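You operate a simulated robot arm through the tools that you are given. There is no shell and no other tool.

You are at the controls of a simulated two-armed robot. One attempt, no reset.

JOB
Run a water bath at about 35 C and stand the orange-banded bottle in it.
Fine: close the drain, run cold water to the blue line, then hot water till the screen shows it; both taps end closed. Set down upright: what you pick out.

It is judged by the outcome, as a careful person would: the job done as asked, and still so three seconds after it is handed in. It fails if anything else is knocked over, pushed out of place, dropped, spilled or broken.

ROBOT AND FRAMES
Two 7-joint arms with two-finger parallel grippers on one trunk that stands fixed in place. Base frame: the origin is at the foot of the trunk, x ahead of it, y to its left, z up. Readings come in mm, degrees, newtons and seconds.
The left shoulder is at [71, 156, 1205], the right one opposite. Each reaches about 1231 mm from its shoulder. Payload 3.91 kg a hand.
The tool frame of a hand sits at the grasp point between the pads (the TCP): z along the fingers, y along the line on which they close. The tips reach 30 mm beyond it. Largest opening 110 mm; finger width 20, thickness 10; the body of the gripper, 48 by 112 mm, starts 55 mm behind the TCP.
Orientation is that of the tool frame in the base frame, as a unit quaternion [x, y, z, w]. With the fingers straight down and closing along the base's y, the tool's x points along the base's -x, its y along +y and its z along -z.

CONTROLS
- The arms move only by the tool drive_tool. It takes "left_commands", "right_commands" or both (then of equal length, played together; a hand with none holds still); each is a list of rows, each a list of 7 numbers: the turn, a rotation vector about the base's x, y, z in degrees, then the shift along the base's x, y, z in mm, then the opening in per cent of the stroke, from 0 (shut) to 100 (fully open). In form: [[wx, wy, wz, tx, ty, tz, hand], ...]. A call has 1 to 20 rows; each row is the pose to reach, as a shift and turn from the pose commanded when the call began. A row lasts 0.2 s, in which the tool goes at most 50 mm and 8.6 degrees; a call with a longer step from one row to the next is refused whole, and so is a gripper value outside its range. Where a pose cannot be reached the arm comes as near as it can. A force on the tool above 40 N (or 10 N above the force at the start of the call, whichever is more), or a blocked arm, ends the call early, and 0.2 s more pass. Each finger travels about 108 mm/s and halts on what it meets, pressing with about 28 N; the grip force reading is that of the motor and also rises with nothing between the fingers. The clock runs only during rows and for 0.2 s after the last one: add rows that repeat a pose to give the fingers time. The reply holds the time, the measured pose of the TCP, the force on the tool along the base axes, the opening and the grip force, in the units named above and with some noise, with the torque about the TCP (base axes, N m) and any sound that the robot's microphone picked up.
- Cameras (640 x 400 px; columns grow to the right, rows downward): "scene" is now at [136.2, 42.1, 1461.4]; the picture's right is [0.44, -0.90, 0.00], its down [-0.27, -0.14, -0.95] and it looks along [0.85, 0.42, -0.31] (base axes); focal length 237 px, centre (320, 200). "left" rides on the left gripper at [72, -17, -103] in its tool frame; the picture's right is [0.23, 0.97, 0.00], its down [-0.76, 0.18, -0.62] and it looks along [-0.61, 0.14, 0.78] (tool axes); focal length 222 px, centre (320, 200). "right" rides on the right gripper at [72, 17, -103] in its tool frame; the picture's right is [-0.23, 0.97, 0.00], its down [-0.76, -0.18, -0.62] and it looks along [-0.61, -0.14, 0.78] (tool axes); focal length 222 px, centre (320, 200).
- camera(camera): a new picture of that camera. It takes no simulated time.
- lift_body(by): slides the trunk up (or, below 0, down) by that many mm; the arms and the scene camera ride with it, the base frame stays. It gives what a move gives, with no picture.
- head_to(pan, tilt): turns the head with the scene camera to pan (to the left, within 86 degrees either way) and tilt (down, from -29 to 69), counted from straight ahead of the robot. It gives what a move gives.
- locate(camera, pixels): there is no depth. For up to 12 entries [column, row, z] of the newest picture of that camera ("zoom" is the newest enlarged one), the place [x, y] in the base frame at which the ray of that pixel passes the height z, good to about 2 mm. It takes no simulated time.
- zoom(camera, box): a new picture of the part [left, top, right, bottom] of that camera's present view, enlarged. It takes no simulated time.
- hand_in(): hands the job in; it is judged then, once.

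Leave the grippers open and the arms clear of the work at the hand-in unless told otherwise.

The tools are called after "Emit:" as a command line: name --argument value ..., lists and objects as JSON in quotes. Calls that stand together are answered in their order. drive_tool: Moves the arms, as the interface text tells. Its arguments: {"type":"object","properties":{"left_commands":{"type":"array","items":{"type":"array","items":{"type":"number"}}},"right_commands":{"type":"array","items":{"type":"array","items":{"type":"number"}}}},"required":[]} The other tools are called the same way: lift_body (by) moves the trunk up or down; head_to (pan, tilt) turns the head that bears the scene camera; camera (camera) takes a picture; locate (camera, pixels) gives the place at which the rays of pixels pass given heights; zoom (camera, box) takes an enlarged picture of a part of a camera's view; hand_in () hands the job in.

At the start:

```text
time: 0.0
left_tool_pos: [654.2, 597.9, 1434.7]
left_orientation: [0.0, 1.0, -0.001, -0.001]
left_ft_force: [-0.4, 0.2, -0.9]
left_ft_torque: [0.01, -0.01, -0.02]
left_finger_gap: 110.1
left_grip_force: 0.0
right_tool_pos: [542.8, 26.9, 1394.1]
right_orientation: [0.0, 1.0, 0.0, 0.0]
right_ft_force: [0.0, -0.3, -0.1]
right_ft_torque: [-0.01, 0.01, -0.01]
right_finger_gap: 110.0
right_grip_force: 0.1
trunk travel left (down, up): [-650.0, 290.0]
head pan, tilt (commanded): [26.2, 17.8]
```

scene: 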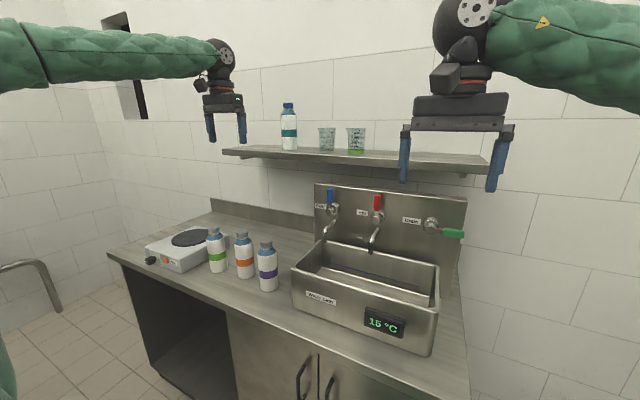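
right: 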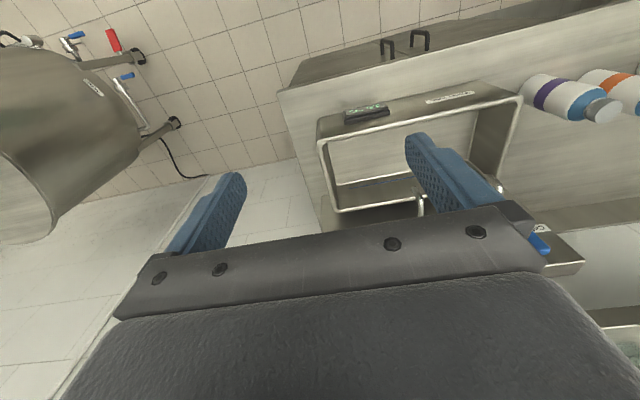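
left: 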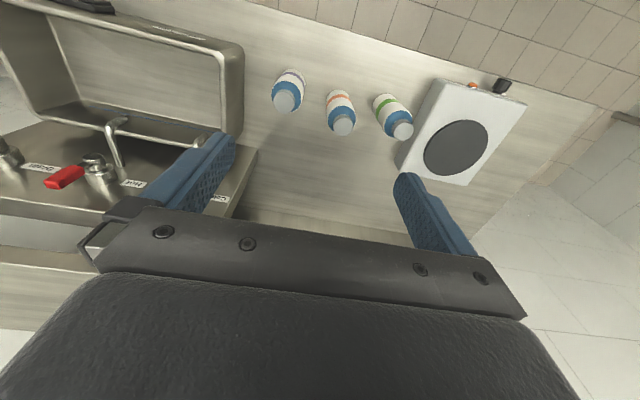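

I see a bench with a sink trough (screen shows 15 °C), a blue tap, a red tap and a green lever on the back panel, three bottles, a hotplate and a shelf. First I'll zoom in on the taps, the basin and the bottles.

Emit:
zoom --camera "scene" --box '[300, 175, 480, 290]'

Emit:
zoom --camera "scene" --box '[280, 240, 460, 360]'

Emit:
zoom --camera "scene" --box '[130, 210, 310, 320]'

```text
3.48 times, centred on (390, 232) of scene
```

zoom: 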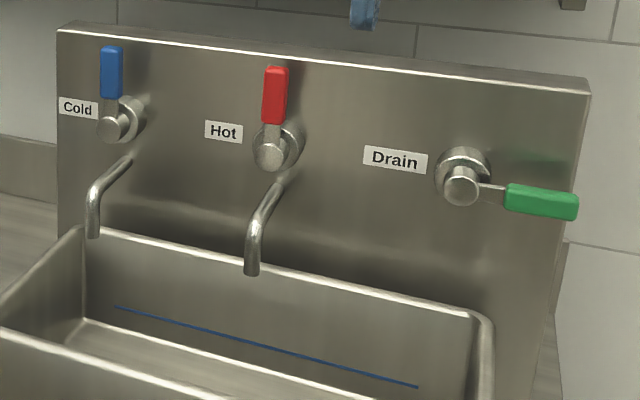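

```text
3.33 times, centred on (370, 300) of scene
```

zoom: 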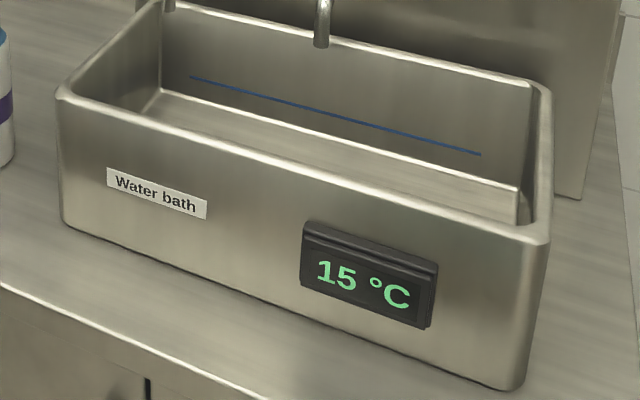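

```text
3.56 times, centred on (220, 265) of scene
```

zoom: 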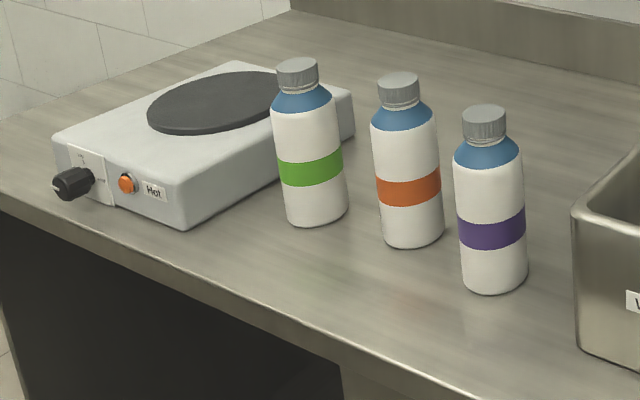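

I'll triangulate the heights by comparing rays from the scene camera and the hand cameras at several heights, starting with the bottle caps, lever tips and basin corners.

Emit:
locate --camera "scene" --pixels '[[242, 236, 1000], [242, 236, 1050], [242, 236, 1100], [246, 277, 850], [246, 277, 900], [246, 277, 950], [331, 193, 1200], [331, 193, 1250], [378, 199, 1200], [378, 199, 1250], [453, 233, 1100], [453, 233, 1150]]'

Emit:
locate --camera "left" --pixels '[[343, 126, 1000], [343, 126, 1050], [343, 126, 1100], [287, 102, 1000], [287, 102, 1050], [287, 102, 1100], [403, 131, 1000], [403, 131, 1050], [403, 131, 1100], [64, 177, 1150], [64, 177, 1200], [64, 177, 1250]]'

```text
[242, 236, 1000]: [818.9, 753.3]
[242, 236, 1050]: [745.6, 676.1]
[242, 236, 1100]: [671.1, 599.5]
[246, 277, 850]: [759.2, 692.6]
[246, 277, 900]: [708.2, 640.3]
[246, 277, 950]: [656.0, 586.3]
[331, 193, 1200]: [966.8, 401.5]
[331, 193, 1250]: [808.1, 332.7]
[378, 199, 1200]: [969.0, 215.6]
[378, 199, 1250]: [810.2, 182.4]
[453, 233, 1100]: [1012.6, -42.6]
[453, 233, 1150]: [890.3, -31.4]
```

```text
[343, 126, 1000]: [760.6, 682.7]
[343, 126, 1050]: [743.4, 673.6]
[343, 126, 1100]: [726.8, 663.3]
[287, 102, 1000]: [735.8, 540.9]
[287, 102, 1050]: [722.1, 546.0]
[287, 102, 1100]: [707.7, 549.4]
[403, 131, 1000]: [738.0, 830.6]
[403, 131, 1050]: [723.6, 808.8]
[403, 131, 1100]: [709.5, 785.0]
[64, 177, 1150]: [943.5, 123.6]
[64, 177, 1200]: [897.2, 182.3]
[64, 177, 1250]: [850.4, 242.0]
```

Next I'll zoom the left camera on the bottles for finer positions, and check the pixels from the last scene zoom (bottle view).

Emit:
locate --camera "zoom" --pixels '[[398, 82, 1040], [398, 82, 1060], [398, 82, 1080], [413, 246, 850], [413, 246, 870], [413, 246, 890], [485, 114, 1050], [485, 114, 1070], [494, 292, 870], [297, 66, 1060], [297, 66, 1080], [316, 224, 870]]'

Emit:
zoom --camera "left" --box '[250, 50, 450, 175]'

```text
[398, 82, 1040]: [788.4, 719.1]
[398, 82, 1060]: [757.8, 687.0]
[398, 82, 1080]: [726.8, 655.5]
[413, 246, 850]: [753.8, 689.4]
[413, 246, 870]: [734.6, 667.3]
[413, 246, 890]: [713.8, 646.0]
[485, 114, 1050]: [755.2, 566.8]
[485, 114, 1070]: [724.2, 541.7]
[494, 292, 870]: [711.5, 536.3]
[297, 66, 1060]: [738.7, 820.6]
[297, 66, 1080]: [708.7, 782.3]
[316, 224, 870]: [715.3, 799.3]
```

```text
3.20 times, centred on (350, 112) of left
```

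zoom: 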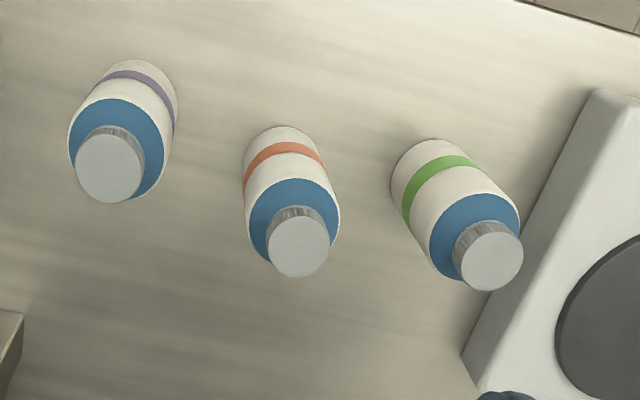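

Emit:
locate --camera "zoom" --pixels '[[299, 247, 1050], [299, 247, 1060], [299, 247, 1070], [108, 168, 1060], [488, 257, 1060], [283, 127, 870], [283, 127, 880], [243, 200, 1000], [340, 225, 1000], [269, 247, 1060], [329, 247, 1060]]'

```text
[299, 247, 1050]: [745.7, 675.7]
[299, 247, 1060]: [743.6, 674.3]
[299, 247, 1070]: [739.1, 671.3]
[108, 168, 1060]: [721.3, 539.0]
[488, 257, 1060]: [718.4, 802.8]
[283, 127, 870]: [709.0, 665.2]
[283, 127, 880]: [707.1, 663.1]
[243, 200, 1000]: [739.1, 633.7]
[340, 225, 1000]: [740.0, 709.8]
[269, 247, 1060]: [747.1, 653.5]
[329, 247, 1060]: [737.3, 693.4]
```

Orange bottle: cap top centre about (741, 672, 1069), bench about z 890, cap about 40 mm wide. Now I'll turn the head towards the basin to measure basin and levers.

Emit:
head_to --pan 12 --tilt 28

Emit:
camera --camera "scene"

```text
time: 0.8
left_tool_pos: [655.2, 598.1, 1434.6]
left_orientation: [0.001, 1.0, -0.001, 0.0]
left_ft_force: [0.9, -0.3, 0.3]
left_ft_torque: [-0.03, -0.03, 0.03]
left_finger_gap: 109.7
left_grip_force: 0.2
right_tool_pos: [541.4, 27.1, 1394.6]
right_orientation: [0.001, 1.0, 0.0, 0.0]
right_ft_force: [0.4, 0.6, -0.3]
right_ft_torque: [0.02, -0.01, 0.01]
right_finger_gap: 109.9
right_grip_force: 0.1
trunk travel left (down, up): [-650.0, 290.0]
head pan, tilt (commanded): [12.0, 28.0]
```

```text
taken
```

scene: 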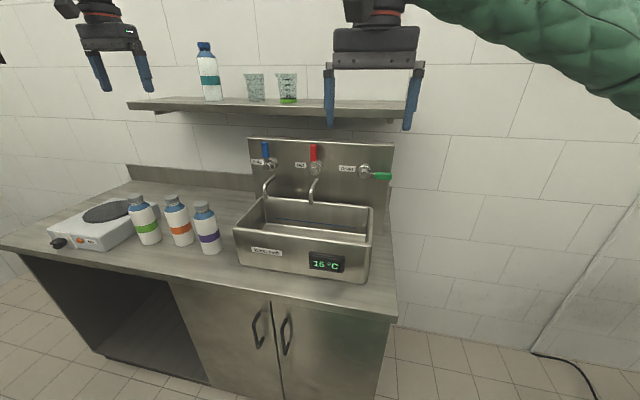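

I'll zoom in on the basin and taps from this new view.

Emit:
zoom --camera "scene" --box '[225, 130, 405, 210]'

Emit:
zoom --camera "scene" --box '[225, 180, 385, 285]'

```text
3.56 times, centred on (315, 170) of scene
```

zoom: 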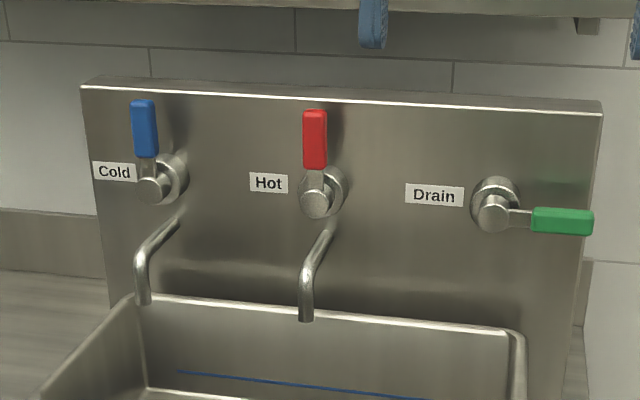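

```text
3.81 times, centred on (305, 232) of scene
```

zoom: 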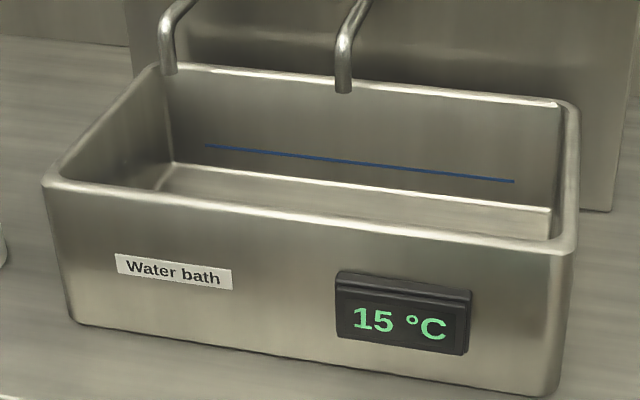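

I'll locate basin base corners at bench height 890 and basin rim points at trial heights.

Emit:
locate --camera "zoom" --pixels '[[548, 397, 890], [78, 322, 890], [611, 212, 890], [560, 250, 1000], [560, 250, 1030], [560, 250, 1060], [48, 182, 1000], [48, 182, 1030], [48, 182, 1060], [572, 106, 1030], [155, 68, 1030], [400, 320, 960]]'

Emit:
zoom --camera "right" --box '[280, 60, 560, 240]'

```text
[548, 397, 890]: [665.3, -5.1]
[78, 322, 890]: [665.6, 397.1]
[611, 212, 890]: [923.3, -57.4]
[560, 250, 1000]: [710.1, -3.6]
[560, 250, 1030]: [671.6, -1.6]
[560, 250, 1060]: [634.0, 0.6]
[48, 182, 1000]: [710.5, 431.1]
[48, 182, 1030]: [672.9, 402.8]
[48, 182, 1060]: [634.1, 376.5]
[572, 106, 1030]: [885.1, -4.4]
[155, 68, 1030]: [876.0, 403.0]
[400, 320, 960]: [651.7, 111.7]
```

```text
2.22 times, centred on (420, 150) of right
```

zoom: 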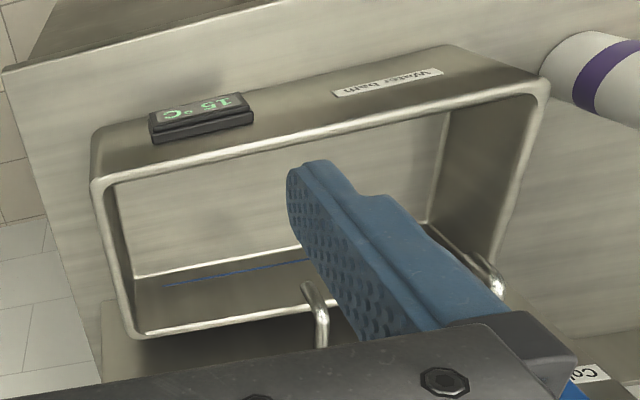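

Basin outer: x≈668–885, y≈−4–402, rim z≈1032. To get lever positions by stereo I'll raise the trunk 200 mm (the arms are clear in front of the shelf), which gives the scene camera a second viewpoint. First I'll record pixel rays of the levers from the present view with a fresh zoom.

Emit:
zoom --camera "scene" --box '[240, 130, 400, 230]'

```text
4.00 times, centred on (320, 180) of scene
```

zoom: 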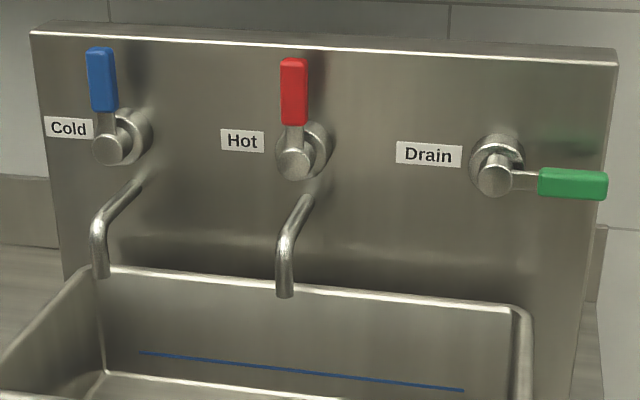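

Emit:
locate --camera "zoom" --pixels '[[100, 50, 1200], [100, 50, 1250], [110, 147, 1150], [110, 147, 1200], [294, 60, 1200], [294, 60, 1250], [293, 163, 1150], [293, 163, 1200], [605, 185, 1100], [605, 185, 1150], [493, 177, 1100], [493, 177, 1150]]'

Emit:
locate --camera "zoom" --pixels '[[101, 275, 1060], [101, 275, 1080], [101, 275, 1100], [285, 293, 1060], [285, 293, 1080], [285, 293, 1100], [32, 32, 1250], [32, 32, 1300], [618, 65, 1250], [618, 65, 1300], [141, 352, 980], [462, 390, 980]]'

Emit:
lift_body --by 200

Emit:
camera --camera "scene"

```text
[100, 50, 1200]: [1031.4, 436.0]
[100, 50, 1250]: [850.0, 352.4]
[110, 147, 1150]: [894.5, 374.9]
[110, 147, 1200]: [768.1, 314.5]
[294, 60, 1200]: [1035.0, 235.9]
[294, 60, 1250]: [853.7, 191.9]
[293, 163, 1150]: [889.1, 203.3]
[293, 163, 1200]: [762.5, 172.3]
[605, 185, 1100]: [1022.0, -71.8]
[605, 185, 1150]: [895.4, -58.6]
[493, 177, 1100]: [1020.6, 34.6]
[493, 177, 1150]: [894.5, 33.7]
```

```text
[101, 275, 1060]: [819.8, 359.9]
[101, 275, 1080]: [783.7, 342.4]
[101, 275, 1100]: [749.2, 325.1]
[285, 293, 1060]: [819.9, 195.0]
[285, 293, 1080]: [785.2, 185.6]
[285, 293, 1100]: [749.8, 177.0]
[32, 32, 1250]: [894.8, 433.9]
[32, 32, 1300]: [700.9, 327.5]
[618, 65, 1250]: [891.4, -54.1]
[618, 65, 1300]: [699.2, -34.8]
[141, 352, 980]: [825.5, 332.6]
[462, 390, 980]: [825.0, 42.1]
```

```text
time: 2.9
left_tool_pos: [654.6, 598.4, 1633.2]
left_orientation: [-0.001, 1.0, -0.001, 0.0]
left_ft_force: [-0.4, -0.7, 0.1]
left_ft_torque: [0.01, 0.03, -0.01]
left_finger_gap: 109.7
left_grip_force: 0.2
right_tool_pos: [542.5, 26.8, 1594.3]
right_orientation: [0.0, 1.0, 0.001, 0.001]
right_ft_force: [-0.4, 0.0, -0.4]
right_ft_torque: [0.01, -0.02, -0.02]
right_finger_gap: 109.9
right_grip_force: 0.1
trunk travel left (down, up): [-850.0, 90.0]
head pan, tilt (commanded): [12.0, 28.0]
```

```text
taken
```

scene: 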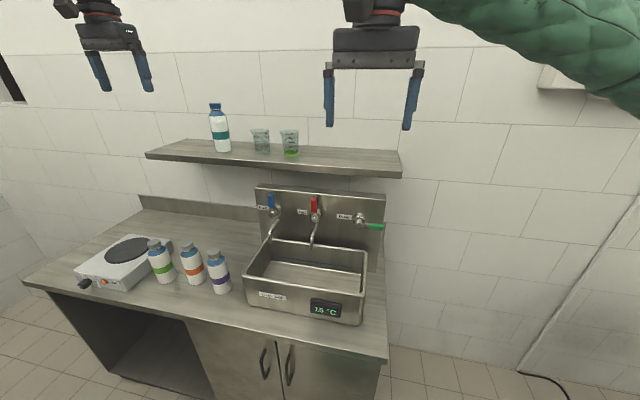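

I'll zoom in on the panel from this higher viewpoint to intersect the rays.

Emit:
zoom --camera "scene" --box '[240, 175, 400, 275]'

```text
4.00 times, centred on (320, 225) of scene
```

zoom: 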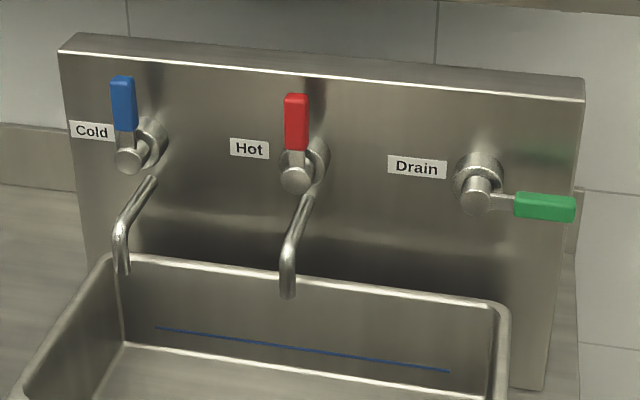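

Emit:
locate --camera "zoom" --pixels '[[122, 82, 1200], [122, 82, 1250], [128, 160, 1150], [128, 160, 1200], [296, 98, 1200], [296, 98, 1250], [295, 181, 1150], [295, 181, 1200], [574, 209, 1100], [574, 209, 1150], [475, 195, 1100], [475, 195, 1150]]'

Emit:
locate --camera "zoom" --pixels '[[123, 273, 1060], [123, 273, 1080], [123, 273, 1100], [288, 296, 1060], [288, 296, 1080], [288, 296, 1100], [62, 50, 1200], [62, 50, 1250], [582, 99, 1200], [582, 99, 1250], [155, 327, 980], [448, 371, 980]]'

```text
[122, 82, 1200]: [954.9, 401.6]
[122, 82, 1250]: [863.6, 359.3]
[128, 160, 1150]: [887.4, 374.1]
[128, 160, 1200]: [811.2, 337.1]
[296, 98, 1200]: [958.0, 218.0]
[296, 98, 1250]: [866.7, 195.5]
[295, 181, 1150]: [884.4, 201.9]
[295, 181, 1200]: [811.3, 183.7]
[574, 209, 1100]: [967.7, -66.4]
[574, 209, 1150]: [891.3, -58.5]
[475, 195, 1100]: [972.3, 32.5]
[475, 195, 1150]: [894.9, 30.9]
```

```text
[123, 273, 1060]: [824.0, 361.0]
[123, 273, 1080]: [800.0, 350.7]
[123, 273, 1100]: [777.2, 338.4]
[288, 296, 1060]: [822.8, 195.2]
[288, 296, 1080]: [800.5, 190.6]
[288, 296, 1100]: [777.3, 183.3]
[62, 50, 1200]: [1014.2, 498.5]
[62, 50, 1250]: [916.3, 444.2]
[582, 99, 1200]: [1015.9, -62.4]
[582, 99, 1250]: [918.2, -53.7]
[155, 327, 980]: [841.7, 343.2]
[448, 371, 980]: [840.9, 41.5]
```

Stereo gives: cold hub ≈(877, 367, 1157), tip (877, 365, 1243); hot hub ≈(878, 200, 1155), tip (880, 198, 1243); drain hub ≈(885, 32, 1152), tip (885, −58, 1154); spout ends ≈(832, 366/198, 1053); the blue line is at z≈940 on the back wall. Now the shelf: I'll locate its front edge from here, then lower the trunk and repeat.

Emit:
locate --camera "zoom" --pixels '[[560, 12, 1300], [560, 12, 1400]]'

Emit:
locate --camera "scene" --pixels '[[402, 177, 1300], [402, 177, 1400], [145, 156, 1300], [145, 156, 1400], [401, 153, 1300], [401, 153, 1400], [290, 156, 1300], [290, 156, 1400]]'

Emit:
lift_body --by -200

Emit:
zoom --camera "scene" --box '[120, 60, 440, 260]'

```text
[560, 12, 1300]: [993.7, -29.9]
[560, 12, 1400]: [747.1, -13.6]
```

```text
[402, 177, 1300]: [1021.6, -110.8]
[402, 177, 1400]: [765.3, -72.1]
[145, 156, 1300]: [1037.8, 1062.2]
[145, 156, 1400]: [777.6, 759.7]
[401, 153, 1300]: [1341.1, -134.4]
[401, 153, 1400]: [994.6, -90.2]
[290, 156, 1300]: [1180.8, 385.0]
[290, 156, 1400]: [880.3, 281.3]
```

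```text
time: 5.1
left_tool_pos: [654.1, 599.5, 1434.9]
left_orientation: [-0.001, 1.0, 0.0, 0.0]
left_ft_force: [-0.1, 0.4, 0.5]
left_ft_torque: [0.03, 0.0, -0.04]
left_finger_gap: 110.0
left_grip_force: 0.0
right_tool_pos: [541.4, 25.8, 1394.4]
right_orientation: [0.0, 1.0, 0.0, 0.0]
right_ft_force: [-0.7, -0.5, 1.3]
right_ft_torque: [0.0, 0.04, 0.0]
right_finger_gap: 110.2
right_grip_force: 0.1
trunk travel left (down, up): [-650.0, 290.0]
head pan, tilt (commanded): [12.0, 28.0]
```

```text
2.00 times, centred on (280, 160) of scene
```

zoom: 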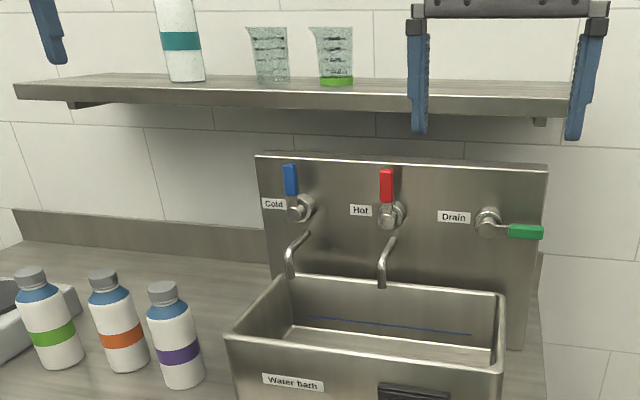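

Emit:
locate --camera "zoom" --pixels '[[15, 98, 1300], [15, 98, 1350], [15, 98, 1400], [568, 117, 1300], [568, 117, 1350], [568, 117, 1400]]'

```text
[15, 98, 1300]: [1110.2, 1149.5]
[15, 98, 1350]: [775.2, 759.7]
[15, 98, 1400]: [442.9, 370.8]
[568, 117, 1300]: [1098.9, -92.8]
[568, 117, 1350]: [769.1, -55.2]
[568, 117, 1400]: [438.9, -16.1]
```

Shelf front edge is at about x 975, z 1318, behind and above the levers. I'll close the drain with the right hand: close its fingers, tilt it 60° so the fingers point forward and 30° down, and go to a point in front of and below the green handle, (770, −45, 1120).

Emit:
drive_tool --right_commands '[[0, -6, 0, 23, -7, -27, 80], [0, -12, 0, 46, -14, -55, 60], [0, -18, 0, 69, -21, -82, 40], [0, -24, 0, 92, -28, -110, 20], [0, -30, 0, 115, -36, -137, 0], [0, -36, 0, 138, -43, -165, 0], [0, -42, 0, 161, -50, -192, 0], [0, -48, 0, 184, -57, -219, 0], [0, -54, 0, 207, -64, -247, 0], [0, -60, 0, 229, -71, -274, 0], [0, -60, 0, 229, -71, -274, 0]]'

Emit:
camera --camera "scene"

Emit:
camera --camera "right"

```text
time: 7.5
left_tool_pos: [654.2, 599.7, 1434.9]
left_orientation: [0.0, 1.0, 0.0, -0.001]
left_ft_force: [-0.2, 0.7, 0.0]
left_ft_torque: [0.0, -0.02, 0.01]
left_finger_gap: 110.1
left_grip_force: 0.0
right_tool_pos: [773.6, -44.6, 1119.7]
right_orientation: [-0.001, 0.865, 0.002, 0.501]
right_ft_force: [-0.1, -0.1, -0.1]
right_ft_torque: [-0.01, 0.02, 0.01]
right_finger_gap: 0.1
right_grip_force: 27.6
trunk travel left (down, up): [-650.0, 290.0]
head pan, tilt (commanded): [12.0, 28.0]
```

```text
taken
```

scene: 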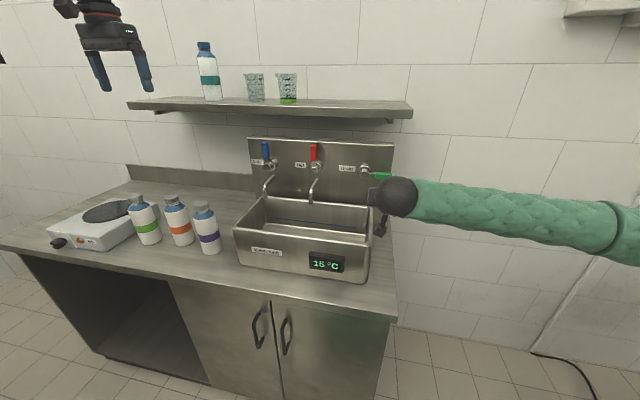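

```text
taken
```

right: 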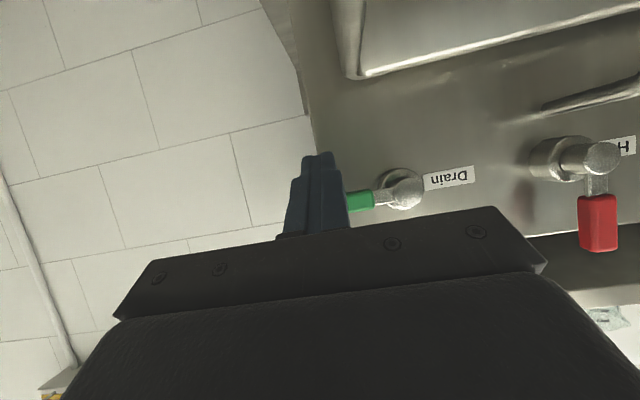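

The drain handle is visible at (358,200) in the right camera, with my closed fingers just in front. I'll check the hub and handle position with locate from this camera at z=1153.

Emit:
zoom --camera "right" --box '[270, 130, 500, 270]'

Emit:
locate --camera "right" --pixels '[[408, 193, 1153], [358, 200, 1153], [374, 203, 1153], [601, 158, 1155], [598, 250, 1240], [400, 177, 1153]]'

```text
2.78 times, centred on (385, 200) of right
```

zoom: 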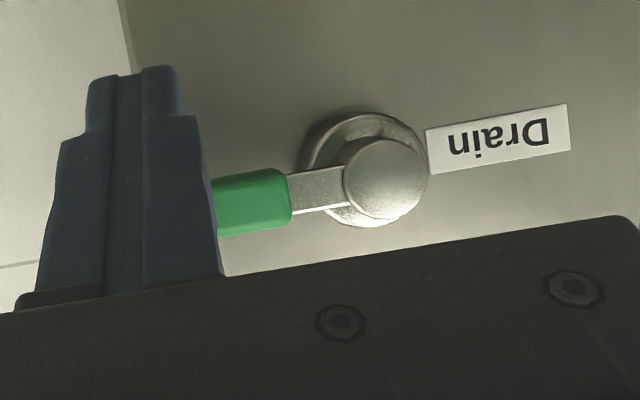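

```text
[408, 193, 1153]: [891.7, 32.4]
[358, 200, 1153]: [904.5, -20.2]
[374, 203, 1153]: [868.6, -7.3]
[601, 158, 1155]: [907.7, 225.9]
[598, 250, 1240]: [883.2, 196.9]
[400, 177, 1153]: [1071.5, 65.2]
```

I'll move in under the handle to (872, −33, 1120), still clear of it, then raise gently to touch at about z 1138.

Emit:
drive_tool --right_commands '[[0, 0, 0, 35, 4, 0, 0], [0, 0, 0, 70, 8, 0, 0], [0, 0, 0, 100, 12, 0, 0], [0, 0, 0, 100, 12, 8, 0], [0, 0, 0, 100, 12, 14, 0]]'

Emit:
zoom --camera "right" --box '[240, 100, 560, 300]'

```text
time: 8.7
left_tool_pos: [655.9, 598.2, 1435.0]
left_orientation: [0.0, 1.0, 0.0, 0.0]
left_ft_force: [0.5, 0.1, 0.0]
left_ft_torque: [-0.02, 0.0, 0.0]
left_finger_gap: 110.0
left_grip_force: 0.0
right_tool_pos: [870.7, -32.6, 1132.5]
right_orientation: [-0.001, 0.867, 0.001, 0.498]
right_ft_force: [-2.5, -1.0, -5.6]
right_ft_torque: [-0.11, 0.0, 0.0]
right_finger_gap: 0.3
right_grip_force: 27.6
trunk travel left (down, up): [-650.0, 290.0]
head pan, tilt (commanded): [12.0, 28.0]
```

```text
2.00 times, centred on (400, 200) of right
```

zoom: 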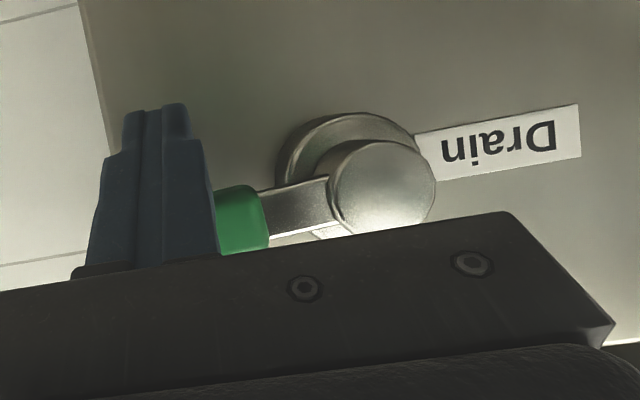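

Contact is felt (−5.6 N in z) with the finger under the handle. Now I push up along the arc around the hub, first to about 30°.

Emit:
drive_tool --right_commands '[[0, 0, 0, 0, -1, 6, 0], [0, 0, 0, 0, -2, 12, 0], [0, 0, 0, 0, -2, 19, 0], [0, 0, 0, 0, -2, 26, 0], [0, 0, 0, 0, 0, 34, 0]]'

Emit:
zoom --camera "right" --box '[240, 100, 560, 300]'

Emit:
zoom --camera "scene" --box '[240, 130, 400, 230]'

```text
time: 9.9
left_tool_pos: [652.4, 599.1, 1434.7]
left_orientation: [-0.001, 1.0, 0.0, 0.0]
left_ft_force: [-0.9, 0.1, -0.3]
left_ft_torque: [0.01, 0.01, 0.0]
left_finger_gap: 109.7
left_grip_force: 0.0
right_tool_pos: [870.5, -29.9, 1168.0]
right_orientation: [0.0, 0.866, 0.001, 0.5]
right_ft_force: [-15.6, 6.0, -6.9]
right_ft_torque: [-0.18, -0.11, 0.17]
right_finger_gap: 0.1
right_grip_force: 27.6
trunk travel left (down, up): [-650.0, 290.0]
head pan, tilt (commanded): [12.0, 28.0]
```

```text
2.00 times, centred on (400, 200) of right
```

zoom: 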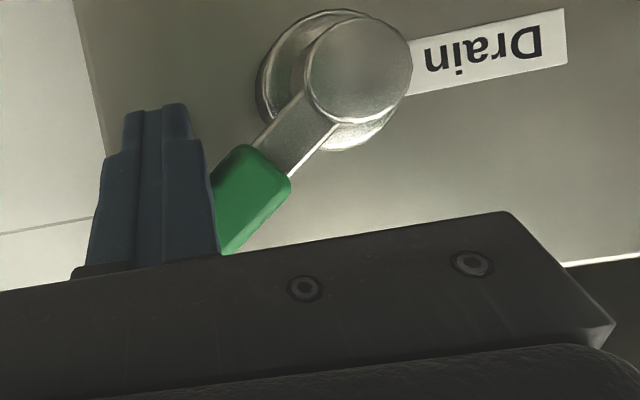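

```text
4.00 times, centred on (320, 180) of scene
```

zoom: 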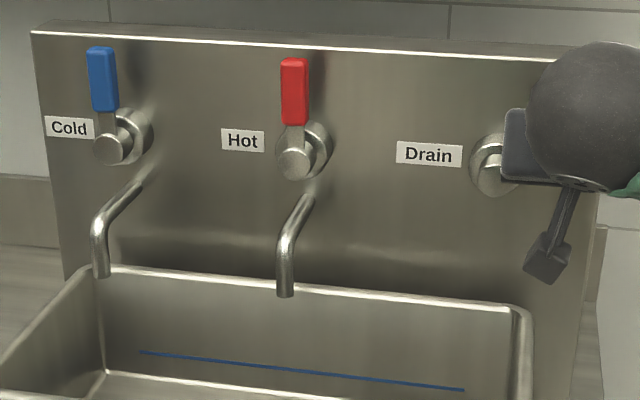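

The handle is turning up (about 40° now). I continue along the arc toward vertical.

Emit:
drive_tool --right_commands '[[0, 0, 0, -3, 3, 9, 0], [0, 0, 0, -4, 6, 18, 0], [0, 0, 0, -4, 11, 25, 0], [0, 0, 0, -4, 16, 31, 0], [0, 0, 0, -4, 23, 37, 0], [0, 0, 0, -4, 30, 43, 0]]'

Emit:
zoom --camera "right" --box '[240, 60, 560, 260]'

```text
time: 11.3
left_tool_pos: [654.5, 600.3, 1434.5]
left_orientation: [0.0, 1.0, -0.001, 0.0]
left_ft_force: [-0.1, -0.3, 0.3]
left_ft_torque: [-0.01, -0.01, 0.02]
left_finger_gap: 110.1
left_grip_force: 0.1
right_tool_pos: [867.1, -0.4, 1211.6]
right_orientation: [0.001, 0.866, 0.0, 0.5]
right_ft_force: [0.3, -0.8, -1.5]
right_ft_torque: [-0.03, 0.04, -0.04]
right_finger_gap: 0.1
right_grip_force: 28.4
trunk travel left (down, up): [-650.0, 290.0]
head pan, tilt (commanded): [12.0, 28.0]
```

```text
2.00 times, centred on (400, 160) of right
```

zoom: 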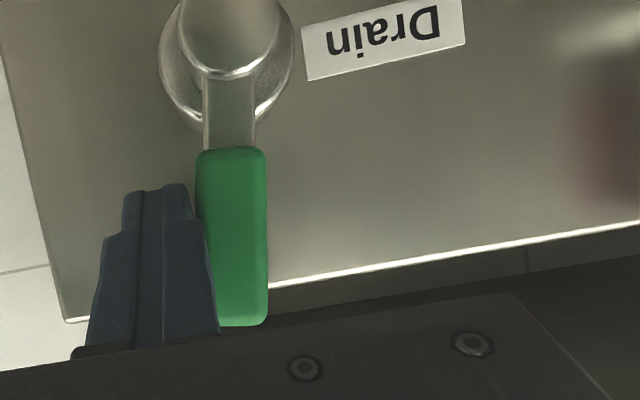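

The handle looks vertical already. I'll push a few mm more to the left to confirm it sits at its stop, watching the force.

Emit:
drive_tool --right_commands '[[0, 0, 0, 0, 4, 1, 0], [0, 0, 0, 0, 8, 2, 0], [0, 0, 0, 0, 12, 2, 0]]'

Emit:
zoom --camera "right" --box '[240, 60, 560, 260]'

```text
time: 12.1
left_tool_pos: [654.9, 598.2, 1434.8]
left_orientation: [0.0, 1.0, 0.0, 0.0]
left_ft_force: [-0.1, -0.5, 0.5]
left_ft_torque: [-0.01, -0.03, 0.02]
left_finger_gap: 109.8
left_grip_force: 0.0
right_tool_pos: [866.3, 8.6, 1214.5]
right_orientation: [0.001, 0.866, 0.001, 0.5]
right_ft_force: [-1.9, -3.5, 1.0]
right_ft_torque: [-0.08, -0.04, -0.07]
right_finger_gap: 0.1
right_grip_force: 28.0
trunk travel left (down, up): [-650.0, 290.0]
head pan, tilt (commanded): [12.0, 28.0]
```

```text
2.00 times, centred on (400, 160) of right
```

zoom: 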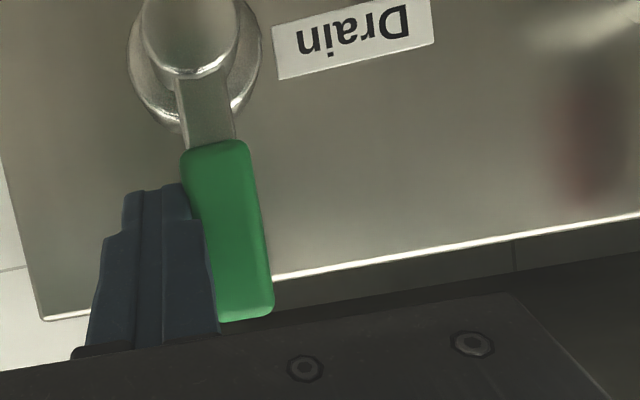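

By comparing with the panel's top edge, the handle is now about vertical; force is only 3.5 N. I'll push a bit more to find whether there is a stop.

Emit:
drive_tool --right_commands '[[0, 0, 0, 0, 2, 0, 0], [0, 0, 0, 0, 4, 0, 0], [0, 0, 0, 0, 5, 0, 0]]'

Emit:
zoom --camera "right" --box '[240, 60, 560, 260]'

```text
time: 12.9
left_tool_pos: [653.5, 594.9, 1437.8]
left_orientation: [0.0, 1.0, 0.001, 0.0]
left_ft_force: [0.3, 0.4, -0.8]
left_ft_torque: [-0.03, 0.02, -0.01]
left_finger_gap: 110.1
left_grip_force: 0.0
right_tool_pos: [866.0, 10.1, 1214.5]
right_orientation: [0.002, 0.866, 0.0, 0.5]
right_ft_force: [-10.2, -33.4, 2.3]
right_ft_torque: [-0.52, 0.05, -0.51]
right_finger_gap: 0.0
right_grip_force: 27.8
trunk travel left (down, up): [-650.0, 290.0]
head pan, tilt (commanded): [12.0, 28.0]
```

```text
2.00 times, centred on (400, 160) of right
```

zoom: 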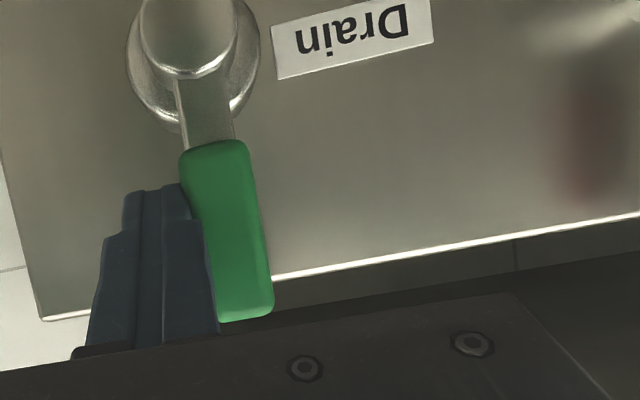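

Hard stop reached at vertical (−33 N): the drain is at its closed end. I back the right hand off to the right, then out and away from the camera view.

Emit:
drive_tool --right_commands '[[0, 0, 0, 0, -8, 0, 0], [0, 0, 0, 0, -20, 0, 0], [0, 0, 0, -40, -40, 0, 0], [0, 0, 0, -85, -60, 0, 0], [0, 0, 0, -130, -80, 0, 0], [0, 0, 0, -165, -110, 0, 0], [0, 0, 0, -195, -145, 0, 0], [0, 0, 0, -220, -180, 0, 0], [0, 0, 0, -240, -220, 0, 0]]'

Emit:
camera --camera "scene"

Emit:
zoom --camera "scene" --box '[240, 130, 400, 230]'

```text
time: 14.9
left_tool_pos: [651.0, 597.7, 1437.6]
left_orientation: [0.0, 1.0, 0.0, 0.001]
left_ft_force: [-0.6, -0.6, 0.5]
left_ft_torque: [0.03, -0.02, 0.02]
left_finger_gap: 109.9
left_grip_force: 0.0
right_tool_pos: [624.2, -208.5, 1217.3]
right_orientation: [0.0, 0.866, 0.001, 0.5]
right_ft_force: [-0.8, -0.2, -0.5]
right_ft_torque: [0.04, -0.02, 0.01]
right_finger_gap: 0.1
right_grip_force: 28.4
trunk travel left (down, up): [-650.0, 290.0]
head pan, tilt (commanded): [12.0, 28.0]
```

```text
taken
```

scene: 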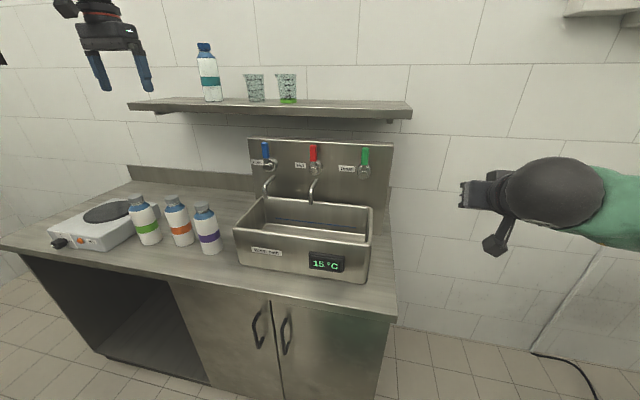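

```text
4.00 times, centred on (320, 180) of scene
```

zoom: 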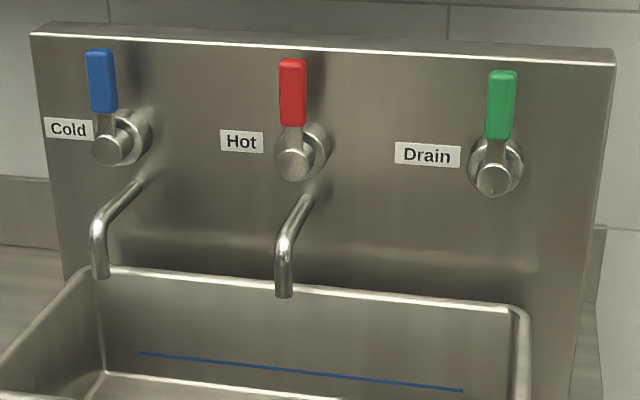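

All three levers are vertical now. Next the cold tap with the left hand: fingers forward and 30° down, opened to about 50 mm, to a pre-approach in front of the blue handle at (770, 366, 1222).

Emit:
drive_tool --left_commands '[[0, -6, 0, 12, -23, -21, 90], [0, -12, 0, 24, -46, -43, 80], [0, -18, 0, 35, -70, -64, 70], [0, -24, 0, 47, -93, -86, 60], [0, -30, 0, 59, -116, -107, 50], [0, -36, 0, 71, -139, -128, 45], [0, -42, 0, 83, -162, -150, 45], [0, -48, 0, 94, -186, -171, 45], [0, -54, 0, 106, -209, -193, 45], [0, -60, 0, 118, -232, -214, 45], [0, -60, 0, 118, -232, -214, 45]]'

Emit:
camera --camera "scene"

Emit:
camera --camera "left"

```text
time: 17.3
left_tool_pos: [768.4, 364.1, 1222.4]
left_orientation: [0.0, 0.866, 0.0, 0.5]
left_ft_force: [-0.9, -0.3, 0.3]
left_ft_torque: [-0.04, 0.0, 0.01]
left_finger_gap: 49.6
left_grip_force: 0.0
right_tool_pos: [623.5, -207.5, 1217.2]
right_orientation: [0.0, 0.866, 0.001, 0.5]
right_ft_force: [-0.4, 0.0, 0.1]
right_ft_torque: [-0.01, 0.0, 0.02]
right_finger_gap: 0.0
right_grip_force: 27.5
trunk travel left (down, up): [-650.0, 290.0]
head pan, tilt (commanded): [12.0, 28.0]
```

```text
taken
```

scene: 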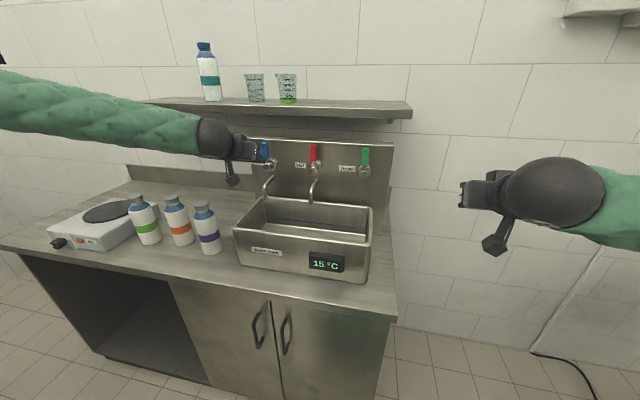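

```text
taken
```

left: 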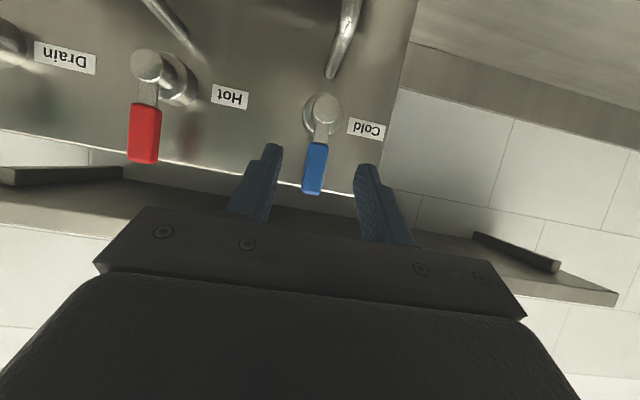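

The blue handle sits nicely between the open fingers and the basin view stays unobstructed. I move forward 100 mm so the fingers straddle the handle.

Emit:
drive_tool --left_commands '[[0, 0, 0, 35, 1, 0, 45], [0, 0, 0, 70, 1, 0, 45], [0, 0, 0, 90, 1, 0, 45], [0, 0, 0, 100, 1, 0, 45]]'

Emit:
camera --camera "left"

Emit:
zoom --camera "scene" --box '[220, 130, 400, 280]'

```text
time: 18.3
left_tool_pos: [873.4, 367.1, 1223.3]
left_orientation: [-0.001, 0.866, 0.001, 0.499]
left_ft_force: [0.1, -0.2, -0.7]
left_ft_torque: [-0.01, -0.02, -0.02]
left_finger_gap: 49.5
left_grip_force: 0.1
right_tool_pos: [625.3, -208.0, 1217.5]
right_orientation: [0.001, 0.866, 0.0, 0.5]
right_ft_force: [0.1, 0.1, 1.2]
right_ft_torque: [0.01, 0.03, -0.02]
right_finger_gap: 0.2
right_grip_force: 27.7
trunk travel left (down, up): [-650.0, 290.0]
head pan, tilt (commanded): [12.0, 28.0]
```

```text
taken
```

left: 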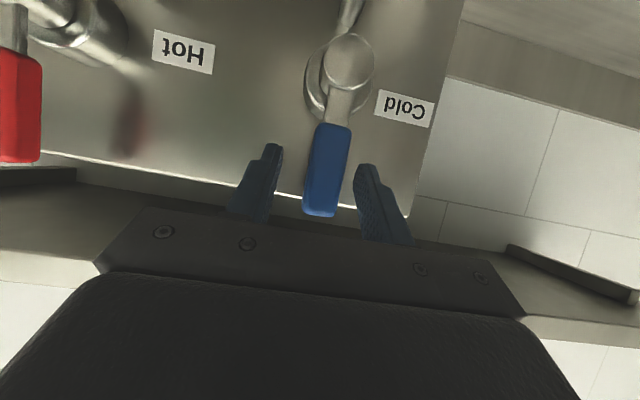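

```text
2.67 times, centred on (310, 205) of scene
```

zoom: 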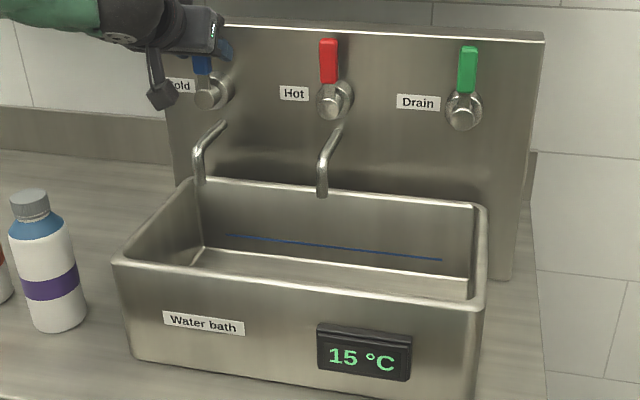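

The handle is between the fingers. I'll turn the lever to the right (same sense as the drain's open side) by about 20° with the left finger, rotating the hand along, and watch force and water.

Emit:
drive_tool --left_commands '[[3, 0, 0, 0, -12, 0, 45], [6, 0, 0, 0, -20, -1, 45], [10, 0, 0, 0, -25, -3, 45], [15, 0, 0, 0, -31, -6, 45], [20, 0, 0, 0, -36, -9, 45]]'

Emit:
camera --camera "left"

Emit:
zoom --camera "scene" --box '[220, 130, 400, 280]'

```text
time: 19.5
left_tool_pos: [871.8, 331.3, 1210.6]
left_orientation: [0.087, 0.853, 0.151, 0.491]
left_ft_force: [-0.5, 2.6, 1.0]
left_ft_torque: [0.11, 0.01, 0.03]
left_finger_gap: 51.2
left_grip_force: 1.0
right_tool_pos: [626.4, -207.6, 1215.8]
right_orientation: [0.001, 0.866, 0.001, 0.499]
right_ft_force: [0.4, -0.9, 0.0]
right_ft_torque: [0.04, -0.01, 0.0]
right_finger_gap: 0.0
right_grip_force: 28.0
trunk travel left (down, up): [-650.0, 290.0]
head pan, tilt (commanded): [12.0, 28.0]
```

```text
taken
```

left: 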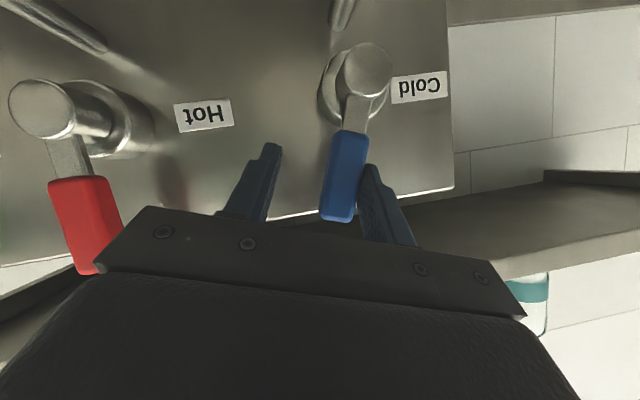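

```text
2.67 times, centred on (310, 205) of scene
```

zoom: 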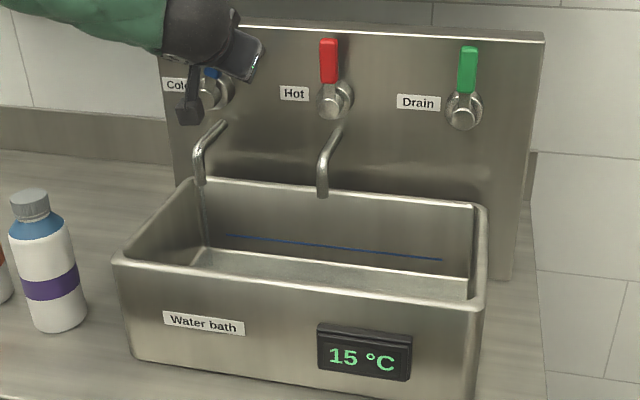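

A thin stream comes from the cold spout – right direction, with low force. I open further to about 50°.

Emit:
drive_tool --left_commands '[[5, 0, 0, 0, -5, -3, 45], [10, 0, 0, 0, -9, -7, 45], [15, 0, 0, 0, -13, -11, 45], [20, 0, 0, 0, -17, -15, 45], [25, 0, 0, 0, -21, -20, 45], [30, 0, 0, 0, -24, -25, 45]]'

Emit:
camera --camera "left"

Emit:
zoom --camera "scene" --box '[220, 130, 400, 280]'

```text
time: 20.9
left_tool_pos: [872.4, 307.1, 1185.0]
left_orientation: [0.212, 0.785, 0.366, 0.452]
left_ft_force: [-0.2, -0.5, 1.0]
left_ft_torque: [0.05, -0.01, -0.02]
left_finger_gap: 49.5
left_grip_force: 0.0
right_tool_pos: [625.3, -207.3, 1215.6]
right_orientation: [0.0, 0.866, 0.0, 0.5]
right_ft_force: [-0.3, -1.2, -0.1]
right_ft_torque: [0.01, -0.04, 0.01]
right_finger_gap: 0.0
right_grip_force: 28.2
trunk travel left (down, up): [-650.0, 290.0]
head pan, tilt (commanded): [12.0, 28.0]
```

```text
taken
```

left: 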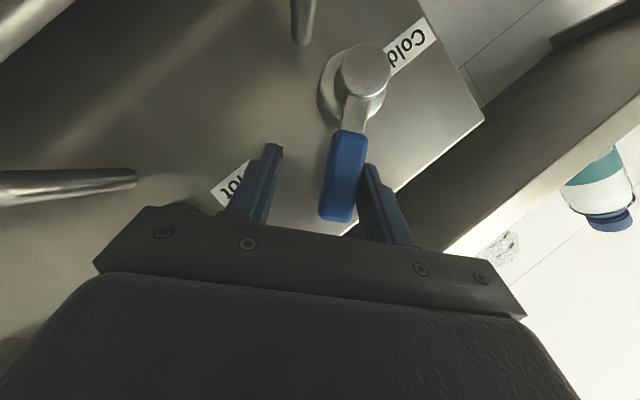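

```text
2.67 times, centred on (310, 205) of scene
```

zoom: 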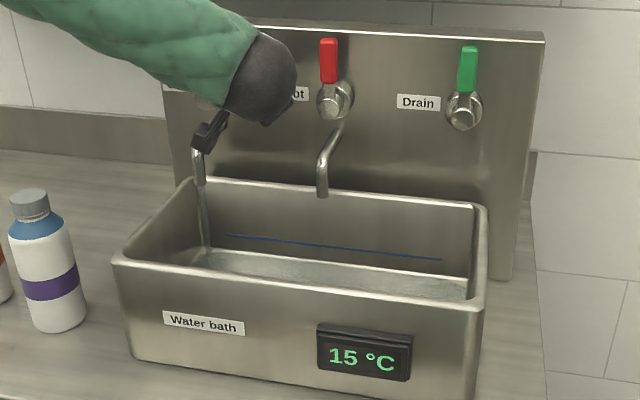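

Stream is stronger and water begins to collect. I hold here about 2 s to gauge the fill rate.

Emit:
drive_tool --left_commands '[[0, 0, 0, 0, 0, 0, 45], [0, 0, 0, 0, 0, 0, 45], [0, 0, 0, 0, 0, 0, 45], [0, 0, 0, 0, 0, 0, 45], [0, 0, 0, 0, 0, 0, 45], [0, 0, 0, 0, 0, 0, 45], [0, 0, 0, 0, 0, 0, 45], [0, 0, 0, 0, 0, 0, 45], [0, 0, 0, 0, 0, 0, 45], [0, 0, 0, 0, 0, 0, 45]]'

Emit:
zoom --camera "scene" --box '[240, 175, 380, 270]'

```text
time: 23.1
left_tool_pos: [871.4, 306.7, 1184.9]
left_orientation: [0.211, 0.785, 0.366, 0.453]
left_ft_force: [0.2, -0.2, 0.3]
left_ft_torque: [-0.01, 0.0, -0.02]
left_finger_gap: 49.6
left_grip_force: 0.0
right_tool_pos: [625.4, -207.5, 1216.4]
right_orientation: [0.0, 0.866, 0.0, 0.5]
right_ft_force: [0.4, -0.3, -0.3]
right_ft_torque: [-0.03, -0.02, -0.02]
right_finger_gap: 0.0
right_grip_force: 28.4
trunk travel left (down, up): [-650.0, 290.0]
head pan, tilt (commanded): [12.0, 28.0]
```

```text
4.21 times, centred on (310, 222) of scene
```

zoom: 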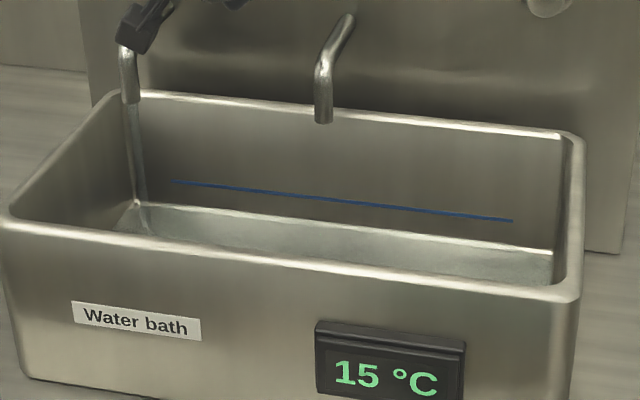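

I'll calibrate the heights of the blue line and the water edge on the back wall using locate.

Emit:
locate --camera "zoom" --pixels '[[512, 220, 930], [512, 220, 940], [512, 220, 950], [512, 247, 910], [512, 247, 920], [512, 247, 930], [345, 201, 940], [345, 201, 950], [345, 228, 920], [345, 228, 930], [345, 122, 1032], [345, 115, 1032]]'

```text
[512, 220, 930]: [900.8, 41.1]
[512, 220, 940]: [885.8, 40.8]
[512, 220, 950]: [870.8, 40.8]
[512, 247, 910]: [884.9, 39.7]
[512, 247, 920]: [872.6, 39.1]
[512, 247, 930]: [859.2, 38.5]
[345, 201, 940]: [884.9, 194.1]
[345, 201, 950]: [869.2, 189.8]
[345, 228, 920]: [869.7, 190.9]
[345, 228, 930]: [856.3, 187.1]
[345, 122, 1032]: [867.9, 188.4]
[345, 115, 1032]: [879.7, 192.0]
```

Back wall inner face x≈872, so blue line is at z≈949 and water edge at ≈918. I keep filling for another 4 s.

Emit:
drive_tool --left_commands '[[0, 0, 0, 0, 0, 0, 45], [0, 0, 0, 0, 0, 0, 45], [0, 0, 0, 0, 0, 0, 45], [0, 0, 0, 0, 0, 0, 45], [0, 0, 0, 0, 0, 0, 45], [0, 0, 0, 0, 0, 0, 45], [0, 0, 0, 0, 0, 0, 45], [0, 0, 0, 0, 0, 0, 45], [0, 0, 0, 0, 0, 0, 45], [0, 0, 0, 0, 0, 0, 45], [0, 0, 0, 0, 0, 0, 45], [0, 0, 0, 0, 0, 0, 45], [0, 0, 0, 0, 0, 0, 45], [0, 0, 0, 0, 0, 0, 45], [0, 0, 0, 0, 0, 0, 45], [0, 0, 0, 0, 0, 0, 45], [0, 0, 0, 0, 0, 0, 45], [0, 0, 0, 0, 0, 0, 45], [0, 0, 0, 0, 0, 0, 45], [0, 0, 0, 0, 0, 0, 45]]'

Emit:
zoom --camera "scene" --box '[240, 175, 380, 270]'

```text
time: 27.3
left_tool_pos: [872.0, 306.6, 1185.7]
left_orientation: [0.212, 0.785, 0.365, 0.453]
left_ft_force: [-0.1, -0.5, 1.6]
left_ft_torque: [0.0, 0.02, -0.02]
left_finger_gap: 49.6
left_grip_force: 0.0
right_tool_pos: [625.2, -206.8, 1216.2]
right_orientation: [0.001, 0.866, 0.0, 0.5]
right_ft_force: [-0.8, 0.0, -0.3]
right_ft_torque: [0.02, -0.02, 0.03]
right_finger_gap: 0.1
right_grip_force: 28.0
trunk travel left (down, up): [-650.0, 290.0]
head pan, tilt (commanded): [12.0, 28.0]
```

```text
4.21 times, centred on (310, 222) of scene
```

zoom: 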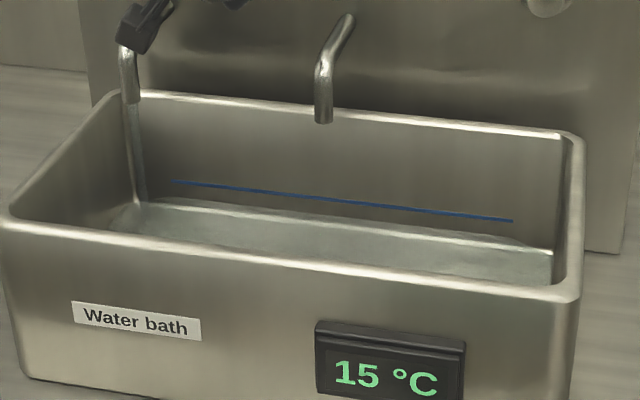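

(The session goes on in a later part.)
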